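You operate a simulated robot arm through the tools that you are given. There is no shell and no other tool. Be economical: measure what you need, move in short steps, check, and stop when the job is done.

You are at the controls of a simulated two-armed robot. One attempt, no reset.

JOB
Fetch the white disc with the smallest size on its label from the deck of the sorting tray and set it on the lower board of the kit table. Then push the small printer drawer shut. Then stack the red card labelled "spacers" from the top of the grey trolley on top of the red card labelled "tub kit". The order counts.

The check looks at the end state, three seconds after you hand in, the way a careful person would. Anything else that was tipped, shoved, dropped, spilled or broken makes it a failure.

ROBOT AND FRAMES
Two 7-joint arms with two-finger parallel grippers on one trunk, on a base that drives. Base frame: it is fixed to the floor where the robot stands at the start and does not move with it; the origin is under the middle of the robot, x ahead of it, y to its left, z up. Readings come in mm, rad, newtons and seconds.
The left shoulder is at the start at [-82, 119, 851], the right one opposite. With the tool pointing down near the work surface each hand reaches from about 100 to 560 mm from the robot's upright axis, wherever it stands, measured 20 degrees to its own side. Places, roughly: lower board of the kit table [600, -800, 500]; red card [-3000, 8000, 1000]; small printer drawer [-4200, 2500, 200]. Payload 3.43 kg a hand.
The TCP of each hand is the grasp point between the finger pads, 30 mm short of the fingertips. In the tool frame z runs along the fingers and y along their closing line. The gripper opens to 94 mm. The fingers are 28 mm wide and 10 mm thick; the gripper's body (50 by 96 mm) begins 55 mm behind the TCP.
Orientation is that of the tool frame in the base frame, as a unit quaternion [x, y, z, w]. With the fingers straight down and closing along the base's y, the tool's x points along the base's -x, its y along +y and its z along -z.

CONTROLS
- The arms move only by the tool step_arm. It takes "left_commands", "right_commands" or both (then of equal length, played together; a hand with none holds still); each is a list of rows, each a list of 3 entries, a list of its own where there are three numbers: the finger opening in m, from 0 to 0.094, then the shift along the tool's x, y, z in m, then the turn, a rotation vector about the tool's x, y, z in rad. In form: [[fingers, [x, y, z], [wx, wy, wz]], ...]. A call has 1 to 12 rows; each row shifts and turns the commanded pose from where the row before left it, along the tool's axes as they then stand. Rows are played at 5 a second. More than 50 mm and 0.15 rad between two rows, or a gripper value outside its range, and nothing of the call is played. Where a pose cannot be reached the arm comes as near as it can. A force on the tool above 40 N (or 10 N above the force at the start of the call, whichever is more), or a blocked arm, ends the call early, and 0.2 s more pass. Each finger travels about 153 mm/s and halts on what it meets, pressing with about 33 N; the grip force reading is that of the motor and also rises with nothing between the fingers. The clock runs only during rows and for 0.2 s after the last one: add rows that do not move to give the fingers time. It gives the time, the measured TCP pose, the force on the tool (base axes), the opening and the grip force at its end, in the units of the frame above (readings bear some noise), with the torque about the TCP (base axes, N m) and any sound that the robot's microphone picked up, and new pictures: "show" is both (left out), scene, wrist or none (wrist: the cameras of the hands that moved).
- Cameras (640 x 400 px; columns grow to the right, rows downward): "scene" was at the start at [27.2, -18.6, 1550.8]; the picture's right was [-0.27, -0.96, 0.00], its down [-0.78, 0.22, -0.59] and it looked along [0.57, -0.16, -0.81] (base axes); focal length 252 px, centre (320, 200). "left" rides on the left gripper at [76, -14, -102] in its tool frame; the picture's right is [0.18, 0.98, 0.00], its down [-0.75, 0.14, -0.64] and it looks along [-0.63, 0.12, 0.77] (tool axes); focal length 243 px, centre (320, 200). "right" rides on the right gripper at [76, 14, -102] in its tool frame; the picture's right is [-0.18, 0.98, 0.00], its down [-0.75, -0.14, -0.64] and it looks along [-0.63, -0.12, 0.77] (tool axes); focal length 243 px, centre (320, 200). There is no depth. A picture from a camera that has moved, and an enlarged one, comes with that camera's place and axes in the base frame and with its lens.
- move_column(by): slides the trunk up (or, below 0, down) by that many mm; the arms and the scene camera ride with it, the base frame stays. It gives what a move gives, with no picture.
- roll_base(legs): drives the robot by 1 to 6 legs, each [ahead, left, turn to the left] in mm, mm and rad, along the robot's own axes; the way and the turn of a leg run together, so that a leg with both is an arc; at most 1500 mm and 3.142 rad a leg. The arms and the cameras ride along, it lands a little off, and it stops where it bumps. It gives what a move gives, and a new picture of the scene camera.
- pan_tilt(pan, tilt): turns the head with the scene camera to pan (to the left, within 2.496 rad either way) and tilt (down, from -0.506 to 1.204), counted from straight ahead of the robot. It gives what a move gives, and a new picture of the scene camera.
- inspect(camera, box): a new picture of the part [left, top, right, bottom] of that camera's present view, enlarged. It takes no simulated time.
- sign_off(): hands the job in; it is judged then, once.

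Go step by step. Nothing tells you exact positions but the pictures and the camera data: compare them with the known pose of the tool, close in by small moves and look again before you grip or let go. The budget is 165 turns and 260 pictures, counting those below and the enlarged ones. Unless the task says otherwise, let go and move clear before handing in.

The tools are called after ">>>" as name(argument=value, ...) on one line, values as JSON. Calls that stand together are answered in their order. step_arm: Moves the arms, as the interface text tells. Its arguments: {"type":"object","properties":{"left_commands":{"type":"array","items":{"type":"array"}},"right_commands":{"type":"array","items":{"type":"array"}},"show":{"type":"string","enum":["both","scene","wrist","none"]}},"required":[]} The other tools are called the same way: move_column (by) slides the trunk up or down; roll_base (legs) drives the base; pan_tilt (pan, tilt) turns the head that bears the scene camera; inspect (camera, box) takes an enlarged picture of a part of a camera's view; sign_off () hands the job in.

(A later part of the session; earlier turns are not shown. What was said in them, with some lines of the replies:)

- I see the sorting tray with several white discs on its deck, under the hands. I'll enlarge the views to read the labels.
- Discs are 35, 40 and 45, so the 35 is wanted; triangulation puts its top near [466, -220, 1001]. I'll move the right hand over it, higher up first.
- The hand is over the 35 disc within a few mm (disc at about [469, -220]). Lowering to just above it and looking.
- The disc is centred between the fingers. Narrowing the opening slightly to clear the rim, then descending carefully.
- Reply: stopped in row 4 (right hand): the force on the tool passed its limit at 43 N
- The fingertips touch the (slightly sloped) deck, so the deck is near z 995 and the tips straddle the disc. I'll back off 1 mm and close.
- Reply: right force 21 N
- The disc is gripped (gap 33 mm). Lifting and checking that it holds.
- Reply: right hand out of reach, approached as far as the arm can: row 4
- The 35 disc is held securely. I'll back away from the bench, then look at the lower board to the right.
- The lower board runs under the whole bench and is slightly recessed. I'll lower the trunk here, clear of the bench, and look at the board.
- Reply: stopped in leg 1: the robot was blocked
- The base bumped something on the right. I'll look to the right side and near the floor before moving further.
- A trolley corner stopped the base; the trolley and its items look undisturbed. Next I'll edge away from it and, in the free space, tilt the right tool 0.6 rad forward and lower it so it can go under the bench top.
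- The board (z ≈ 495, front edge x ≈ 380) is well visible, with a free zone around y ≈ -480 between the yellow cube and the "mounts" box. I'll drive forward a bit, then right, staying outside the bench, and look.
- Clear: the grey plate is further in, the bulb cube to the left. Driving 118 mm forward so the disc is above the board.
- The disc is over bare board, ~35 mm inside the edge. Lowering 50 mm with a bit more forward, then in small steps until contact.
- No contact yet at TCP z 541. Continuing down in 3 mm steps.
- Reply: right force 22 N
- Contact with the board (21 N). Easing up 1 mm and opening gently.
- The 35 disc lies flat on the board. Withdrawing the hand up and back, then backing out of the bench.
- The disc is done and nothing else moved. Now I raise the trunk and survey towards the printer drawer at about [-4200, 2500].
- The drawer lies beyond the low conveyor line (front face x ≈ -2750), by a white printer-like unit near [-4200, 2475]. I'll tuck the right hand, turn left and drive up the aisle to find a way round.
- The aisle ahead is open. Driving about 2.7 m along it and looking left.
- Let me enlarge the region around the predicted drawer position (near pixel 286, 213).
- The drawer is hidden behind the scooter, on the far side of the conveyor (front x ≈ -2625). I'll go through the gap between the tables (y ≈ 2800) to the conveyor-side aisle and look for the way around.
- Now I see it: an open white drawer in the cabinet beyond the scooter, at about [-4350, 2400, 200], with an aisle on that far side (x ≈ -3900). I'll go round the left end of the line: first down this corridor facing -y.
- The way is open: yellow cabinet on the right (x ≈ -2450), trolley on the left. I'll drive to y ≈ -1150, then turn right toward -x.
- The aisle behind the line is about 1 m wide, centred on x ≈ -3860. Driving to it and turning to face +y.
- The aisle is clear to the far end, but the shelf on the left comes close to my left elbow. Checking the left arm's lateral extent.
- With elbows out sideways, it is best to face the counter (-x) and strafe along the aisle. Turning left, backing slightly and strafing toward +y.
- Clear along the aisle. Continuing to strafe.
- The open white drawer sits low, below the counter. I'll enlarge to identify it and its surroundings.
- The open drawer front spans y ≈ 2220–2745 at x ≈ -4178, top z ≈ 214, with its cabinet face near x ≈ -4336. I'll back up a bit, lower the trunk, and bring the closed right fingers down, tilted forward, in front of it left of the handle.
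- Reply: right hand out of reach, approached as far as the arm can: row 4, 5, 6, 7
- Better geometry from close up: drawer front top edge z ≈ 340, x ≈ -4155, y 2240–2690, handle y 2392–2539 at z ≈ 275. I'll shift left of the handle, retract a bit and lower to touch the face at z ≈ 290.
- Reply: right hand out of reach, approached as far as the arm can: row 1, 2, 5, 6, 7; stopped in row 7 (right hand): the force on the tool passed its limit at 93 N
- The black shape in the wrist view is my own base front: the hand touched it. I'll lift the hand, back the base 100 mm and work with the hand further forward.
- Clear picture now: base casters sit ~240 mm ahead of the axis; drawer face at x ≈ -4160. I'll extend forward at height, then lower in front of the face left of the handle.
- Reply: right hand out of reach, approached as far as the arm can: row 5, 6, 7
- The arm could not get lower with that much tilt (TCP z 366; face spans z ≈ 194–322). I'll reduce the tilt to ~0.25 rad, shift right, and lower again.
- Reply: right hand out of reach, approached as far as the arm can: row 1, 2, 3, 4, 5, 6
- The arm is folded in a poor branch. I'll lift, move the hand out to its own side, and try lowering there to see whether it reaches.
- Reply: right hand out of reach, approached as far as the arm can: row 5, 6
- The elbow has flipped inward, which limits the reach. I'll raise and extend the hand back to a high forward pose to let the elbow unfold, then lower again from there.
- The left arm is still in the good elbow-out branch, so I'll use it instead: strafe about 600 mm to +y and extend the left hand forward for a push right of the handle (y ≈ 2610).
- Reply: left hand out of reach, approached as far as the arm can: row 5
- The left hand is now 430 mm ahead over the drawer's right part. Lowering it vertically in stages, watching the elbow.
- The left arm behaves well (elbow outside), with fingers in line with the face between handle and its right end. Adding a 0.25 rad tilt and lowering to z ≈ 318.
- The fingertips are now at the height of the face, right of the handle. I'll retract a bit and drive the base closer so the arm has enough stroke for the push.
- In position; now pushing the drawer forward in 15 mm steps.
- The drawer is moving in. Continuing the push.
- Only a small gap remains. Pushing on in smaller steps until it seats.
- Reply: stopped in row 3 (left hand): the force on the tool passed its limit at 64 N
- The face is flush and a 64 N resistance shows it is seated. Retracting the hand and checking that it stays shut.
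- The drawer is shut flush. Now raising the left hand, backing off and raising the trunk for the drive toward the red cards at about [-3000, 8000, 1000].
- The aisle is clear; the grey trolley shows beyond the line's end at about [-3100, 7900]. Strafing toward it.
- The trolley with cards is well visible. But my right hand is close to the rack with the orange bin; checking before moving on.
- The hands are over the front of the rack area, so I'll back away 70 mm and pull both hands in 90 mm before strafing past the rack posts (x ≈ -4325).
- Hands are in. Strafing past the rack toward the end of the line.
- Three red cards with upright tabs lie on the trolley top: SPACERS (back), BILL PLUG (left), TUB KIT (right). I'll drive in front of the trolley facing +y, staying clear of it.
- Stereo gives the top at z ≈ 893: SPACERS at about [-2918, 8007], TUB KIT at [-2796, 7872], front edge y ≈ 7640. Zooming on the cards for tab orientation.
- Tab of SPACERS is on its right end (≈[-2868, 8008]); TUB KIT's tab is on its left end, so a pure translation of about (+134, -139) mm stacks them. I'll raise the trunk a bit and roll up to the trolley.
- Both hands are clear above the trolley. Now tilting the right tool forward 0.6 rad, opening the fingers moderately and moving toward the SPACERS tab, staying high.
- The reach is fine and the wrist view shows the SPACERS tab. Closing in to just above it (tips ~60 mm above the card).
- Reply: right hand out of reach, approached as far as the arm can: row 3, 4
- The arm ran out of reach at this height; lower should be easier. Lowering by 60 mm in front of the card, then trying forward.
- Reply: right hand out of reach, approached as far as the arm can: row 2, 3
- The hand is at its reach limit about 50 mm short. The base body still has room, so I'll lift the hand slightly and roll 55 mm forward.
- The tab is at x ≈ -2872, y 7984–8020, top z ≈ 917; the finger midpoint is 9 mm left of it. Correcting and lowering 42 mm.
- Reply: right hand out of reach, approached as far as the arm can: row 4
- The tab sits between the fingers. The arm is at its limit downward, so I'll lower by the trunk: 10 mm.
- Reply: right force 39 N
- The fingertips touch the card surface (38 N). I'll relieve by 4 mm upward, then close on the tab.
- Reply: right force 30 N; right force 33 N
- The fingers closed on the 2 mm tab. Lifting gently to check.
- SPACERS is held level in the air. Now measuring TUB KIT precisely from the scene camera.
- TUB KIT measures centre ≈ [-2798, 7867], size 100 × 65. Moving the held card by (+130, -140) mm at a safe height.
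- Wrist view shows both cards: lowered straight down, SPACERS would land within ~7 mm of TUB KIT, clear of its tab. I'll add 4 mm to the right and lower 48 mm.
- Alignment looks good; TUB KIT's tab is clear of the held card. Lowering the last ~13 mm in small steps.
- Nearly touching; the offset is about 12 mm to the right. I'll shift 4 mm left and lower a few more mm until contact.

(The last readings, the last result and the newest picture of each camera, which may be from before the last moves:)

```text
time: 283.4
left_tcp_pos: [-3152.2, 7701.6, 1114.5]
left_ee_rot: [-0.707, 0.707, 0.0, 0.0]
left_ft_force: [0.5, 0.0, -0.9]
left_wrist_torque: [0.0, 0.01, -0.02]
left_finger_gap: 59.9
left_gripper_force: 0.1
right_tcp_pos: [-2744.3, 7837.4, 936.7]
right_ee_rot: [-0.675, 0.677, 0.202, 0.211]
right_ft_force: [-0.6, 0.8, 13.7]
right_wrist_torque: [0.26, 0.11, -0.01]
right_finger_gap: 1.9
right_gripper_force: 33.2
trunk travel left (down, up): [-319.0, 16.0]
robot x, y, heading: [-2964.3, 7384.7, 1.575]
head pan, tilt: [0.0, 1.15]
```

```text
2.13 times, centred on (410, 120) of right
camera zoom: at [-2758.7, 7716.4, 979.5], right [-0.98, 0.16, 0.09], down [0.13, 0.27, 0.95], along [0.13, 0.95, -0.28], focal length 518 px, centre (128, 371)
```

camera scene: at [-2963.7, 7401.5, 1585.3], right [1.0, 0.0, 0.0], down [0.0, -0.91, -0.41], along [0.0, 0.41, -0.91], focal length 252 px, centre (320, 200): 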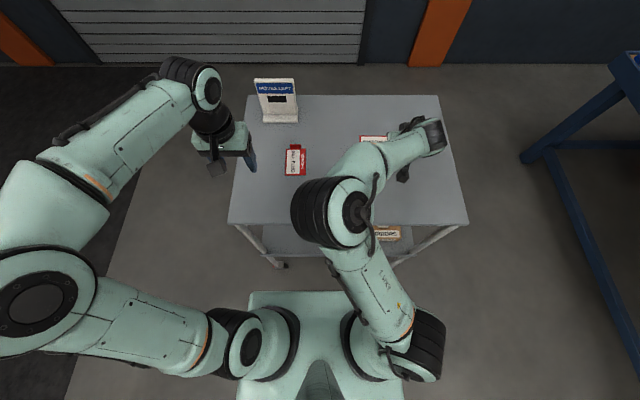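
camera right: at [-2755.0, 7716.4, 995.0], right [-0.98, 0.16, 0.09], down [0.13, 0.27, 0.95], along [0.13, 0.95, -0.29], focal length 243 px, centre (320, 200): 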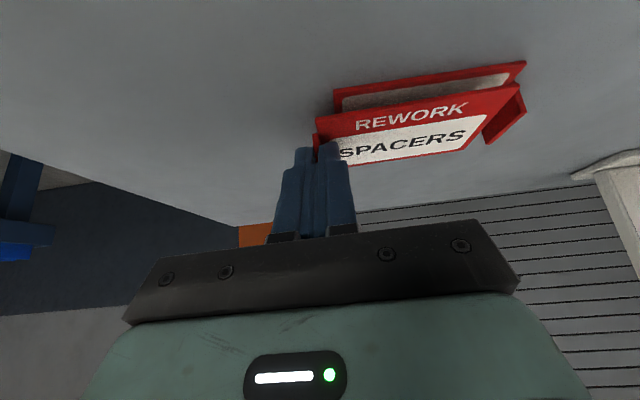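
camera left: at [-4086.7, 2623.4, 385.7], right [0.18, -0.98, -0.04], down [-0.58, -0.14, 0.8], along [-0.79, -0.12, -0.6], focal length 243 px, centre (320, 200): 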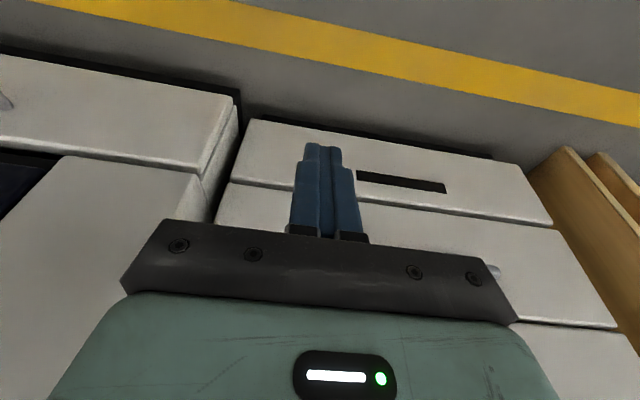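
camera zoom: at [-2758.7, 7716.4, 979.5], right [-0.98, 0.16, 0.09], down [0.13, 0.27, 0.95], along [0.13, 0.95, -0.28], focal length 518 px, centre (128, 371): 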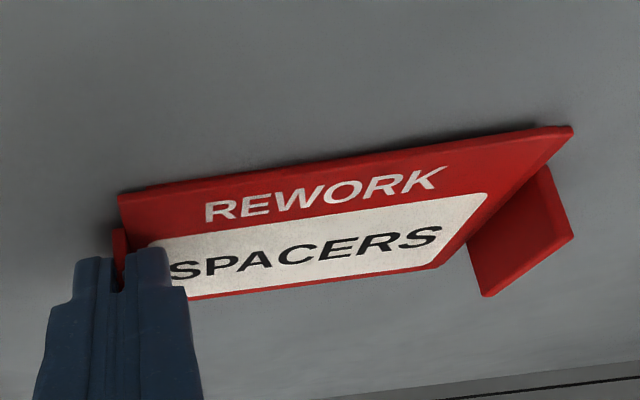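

Contact made (14 N), card flat on TUB KIT. Opening the fingers gently, then rising straight up.

>>> step_arm(right_commands=[[0.006, [0, 0, 0], [0, 0, 0]], [0.014, [0, 0, 0], [0, 0, 0]], [0.025, [0, 0, 0], [0, 0, 0]], [0.03, [0, 0, 0], [0, 0, 0]], [0.03, [-0.0057, 0, -0.0083], [0, 0, 0]], [0.03, [-0.0113, 0, -0.0165], [0, 0, 0]], [0.03, [-0.0113, 0, -0.0165], [0, 0, 0]], [0.03, [-0.017, 0, -0.0248], [0, 0, 0]], [0.03, [0, 0, 0], [0, 0, 0]]])

>>> inspect(camera="right", box=[260, 0, 580, 180])

```text
time: 285.4
left_tcp_pos: [-3150.6, 7702.0, 1114.7]
left_ee_rot: [-0.707, 0.708, -0.001, -0.002]
left_ft_force: [0.2, -0.3, 0.1]
left_wrist_torque: [-0.02, -0.04, 0.0]
left_finger_gap: 59.8
left_gripper_force: 0.0
right_tcp_pos: [-2744.8, 7839.0, 1014.0]
right_ee_rot: [-0.676, 0.678, 0.2, 0.209]
right_ft_force: [-0.8, -0.1, 0.2]
right_wrist_torque: [0.0, -0.01, -0.01]
right_finger_gap: 30.0
right_gripper_force: 0.1
trunk travel left (down, up): [-319.0, 16.0]
robot x, y, heading: [-2963.5, 7383.5, 1.575]
head pan, tilt: [0.0, 1.15]
camera scene: at [-2963.0, 7401.3, 1585.2], right [1.0, 0.0, 0.0], down [0.0, -0.91, -0.41], along [0.0, 0.41, -0.91], focal length 252 px, centre (320, 200)
camera right: at [-2759.2, 7718.4, 1057.2], right [-0.98, 0.16, 0.09], down [0.13, 0.27, 0.95], along [0.13, 0.95, -0.29], focal length 243 px, centre (320, 200)
```

scene: 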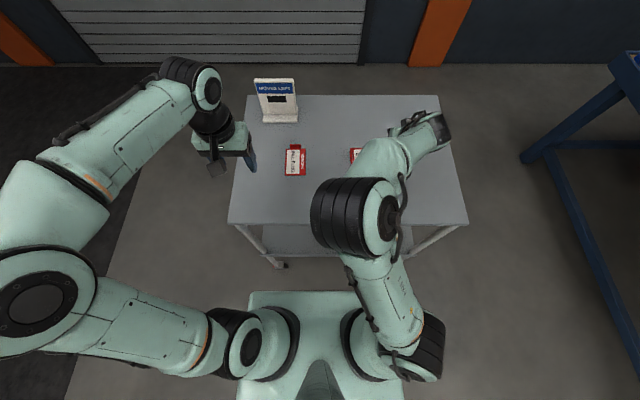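
right: 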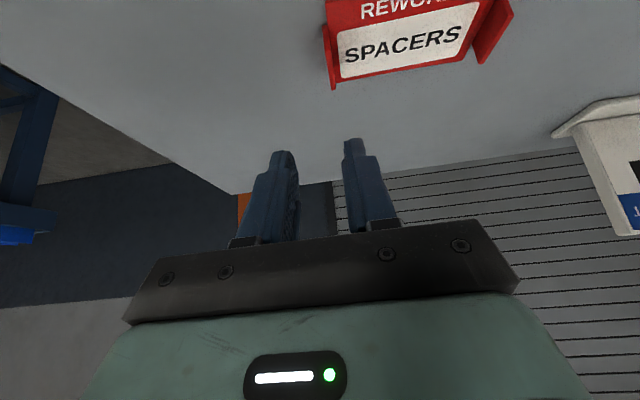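

```text
2.00 times, centred on (420, 90) of right
camera zoom: at [-2759.2, 7718.4, 1057.2], right [-0.98, 0.16, 0.09], down [0.13, 0.27, 0.95], along [0.13, 0.95, -0.29], focal length 485 px, centre (120, 420)
```

zoom: 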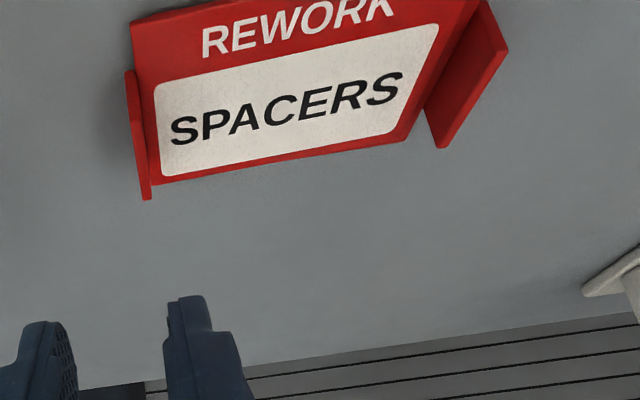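

Stacked neatly and released. I'll lift further, back the robot away from the trolley, and take a final look.

>>> step_arm(right_commands=[[0.03, [-0.0226, 0, -0.033], [0, 0, 0]], [0.03, [-0.0226, 0, -0.033], [0, 0, 0]], [0.03, [0, 0, 0], [0, 0, 0]]], show="none")

>>> roll_base(legs=[[-300, 0, 0]])

>>> pan_tilt(pan=0.0, tilt=0.75)

>>> inspect(camera="scene", box=[240, 120, 420, 240])

```text
time: 286.2
left_tcp_pos: [-3151.4, 7701.9, 1115.3]
left_ee_rot: [0.707, -0.707, 0.001, 0.002]
left_ft_force: [-0.7, 0.1, -0.1]
left_wrist_torque: [0.02, -0.01, -0.03]
left_finger_gap: 60.2
left_gripper_force: 0.0
right_tcp_pos: [-2744.4, 7838.8, 1095.9]
right_ee_rot: [-0.676, 0.678, 0.2, 0.21]
right_ft_force: [0.0, -0.1, 0.8]
right_wrist_torque: [0.0, 0.0, 0.0]
right_finger_gap: 30.0
right_gripper_force: 0.0
trunk travel left (down, up): [-319.0, 16.0]
robot x, y, heading: [-2962.9, 7385.6, 1.572]
head pan, tilt: [0.0, 1.15]
```

```text
time: 288.2
left_tcp_pos: [-3151.3, 7406.2, 1115.9]
left_ee_rot: [0.708, -0.706, 0.0, 0.001]
left_ft_force: [0.4, -0.5, -0.2]
left_wrist_torque: [0.01, -0.02, 0.02]
left_finger_gap: 59.7
left_gripper_force: 0.0
right_tcp_pos: [-2744.5, 7544.5, 1095.5]
right_ee_rot: [0.677, -0.676, -0.2, -0.21]
right_ft_force: [0.3, -0.3, 0.1]
right_wrist_torque: [0.0, -0.03, 0.01]
right_finger_gap: 30.0
right_gripper_force: 0.1
trunk travel left (down, up): [-319.0, 16.0]
robot x, y, heading: [-2964.2, 7089.1, 1.578]
head pan, tilt: [0.0, 1.15]
camera scene: at [-2962.0, 7105.2, 1585.4], right [1.0, 0.01, 0.0], down [0.01, -0.91, -0.41], along [0.0, 0.41, -0.91], focal length 252 px, centre (320, 200)
```

scene: 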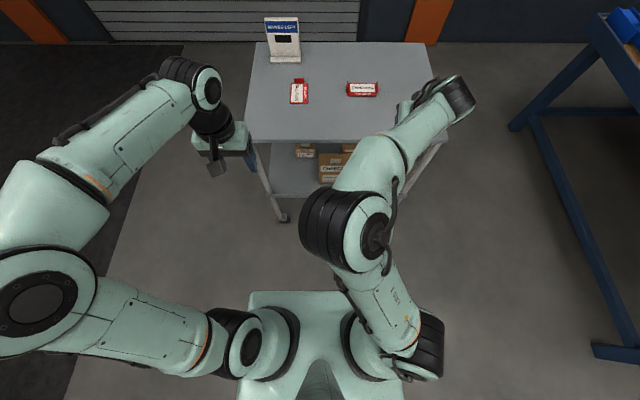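

```text
time: 289.1
left_tcp_pos: [-3150.6, 7405.9, 1115.1]
left_ee_rot: [0.708, -0.706, 0.001, 0.002]
left_ft_force: [0.5, -0.5, -0.4]
left_wrist_torque: [0.02, 0.0, 0.03]
left_finger_gap: 59.7
left_gripper_force: 0.0
right_tcp_pos: [-2743.9, 7544.0, 1095.1]
right_ee_rot: [0.677, -0.676, -0.201, -0.209]
right_ft_force: [0.1, 0.0, 0.6]
right_wrist_torque: [-0.01, 0.0, 0.03]
right_finger_gap: 29.9
right_gripper_force: 0.1
trunk travel left (down, up): [-319.0, 16.0]
robot x, y, heading: [-2962.0, 7084.6, 1.579]
head pan, tilt: [0.0, 0.75]
camera scene: at [-2962.1, 7128.6, 1614.0], right [1.0, 0.01, 0.0], down [0.0, -0.68, -0.73], along [0.0, 0.73, -0.68], focal length 252 px, centre (320, 200)
```

scene: 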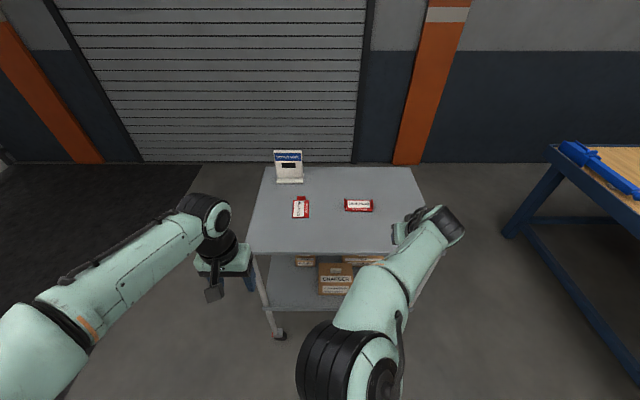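

```text
3.33 times, centred on (330, 180) of scene
camera zoom: at [-2962.1, 7128.6, 1614.0], right [1.0, 0.01, 0.0], down [0.0, -0.68, -0.73], along [0.0, 0.73, -0.68], focal length 839 px, centre (287, 267)
```

zoom: 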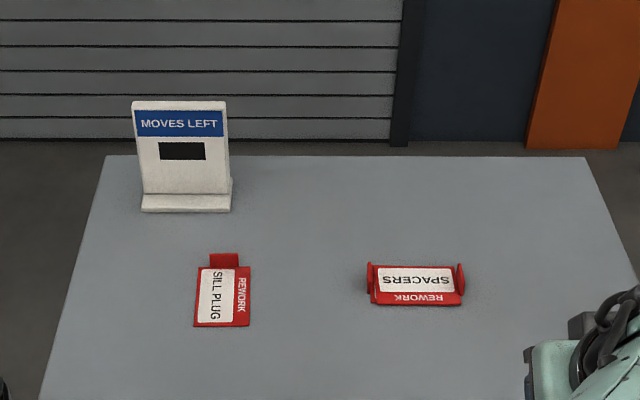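

SPACERS lies squarely on TUB KIT with both tabs clear. The drawer is shut, the 35 disc is on the lower board, and both hands are empty and clear, so I'm handing in.

>>> sign_off()

```text
The job is handed in.
```

I did all three steps in the order you gave and handed the job in:
- **Disc:** the 35 mm disc, the smallest of the three, lies flat on the lower board of the kit table.
- **Drawer:** the small printer drawer is shut flush, and it stayed shut when I pulled the hand back.
- **Cards:** the "spacers" card lies on top of the "tub kit" card on the grey trolley, with both upright tabs clear.

On the way to the kit table the robot bumped the green trolley once. The items on it looked undisturbed, but I couldn't tell whether the trolley shifted slightly. The right hand also touched the robot's own base once, near the drawer.
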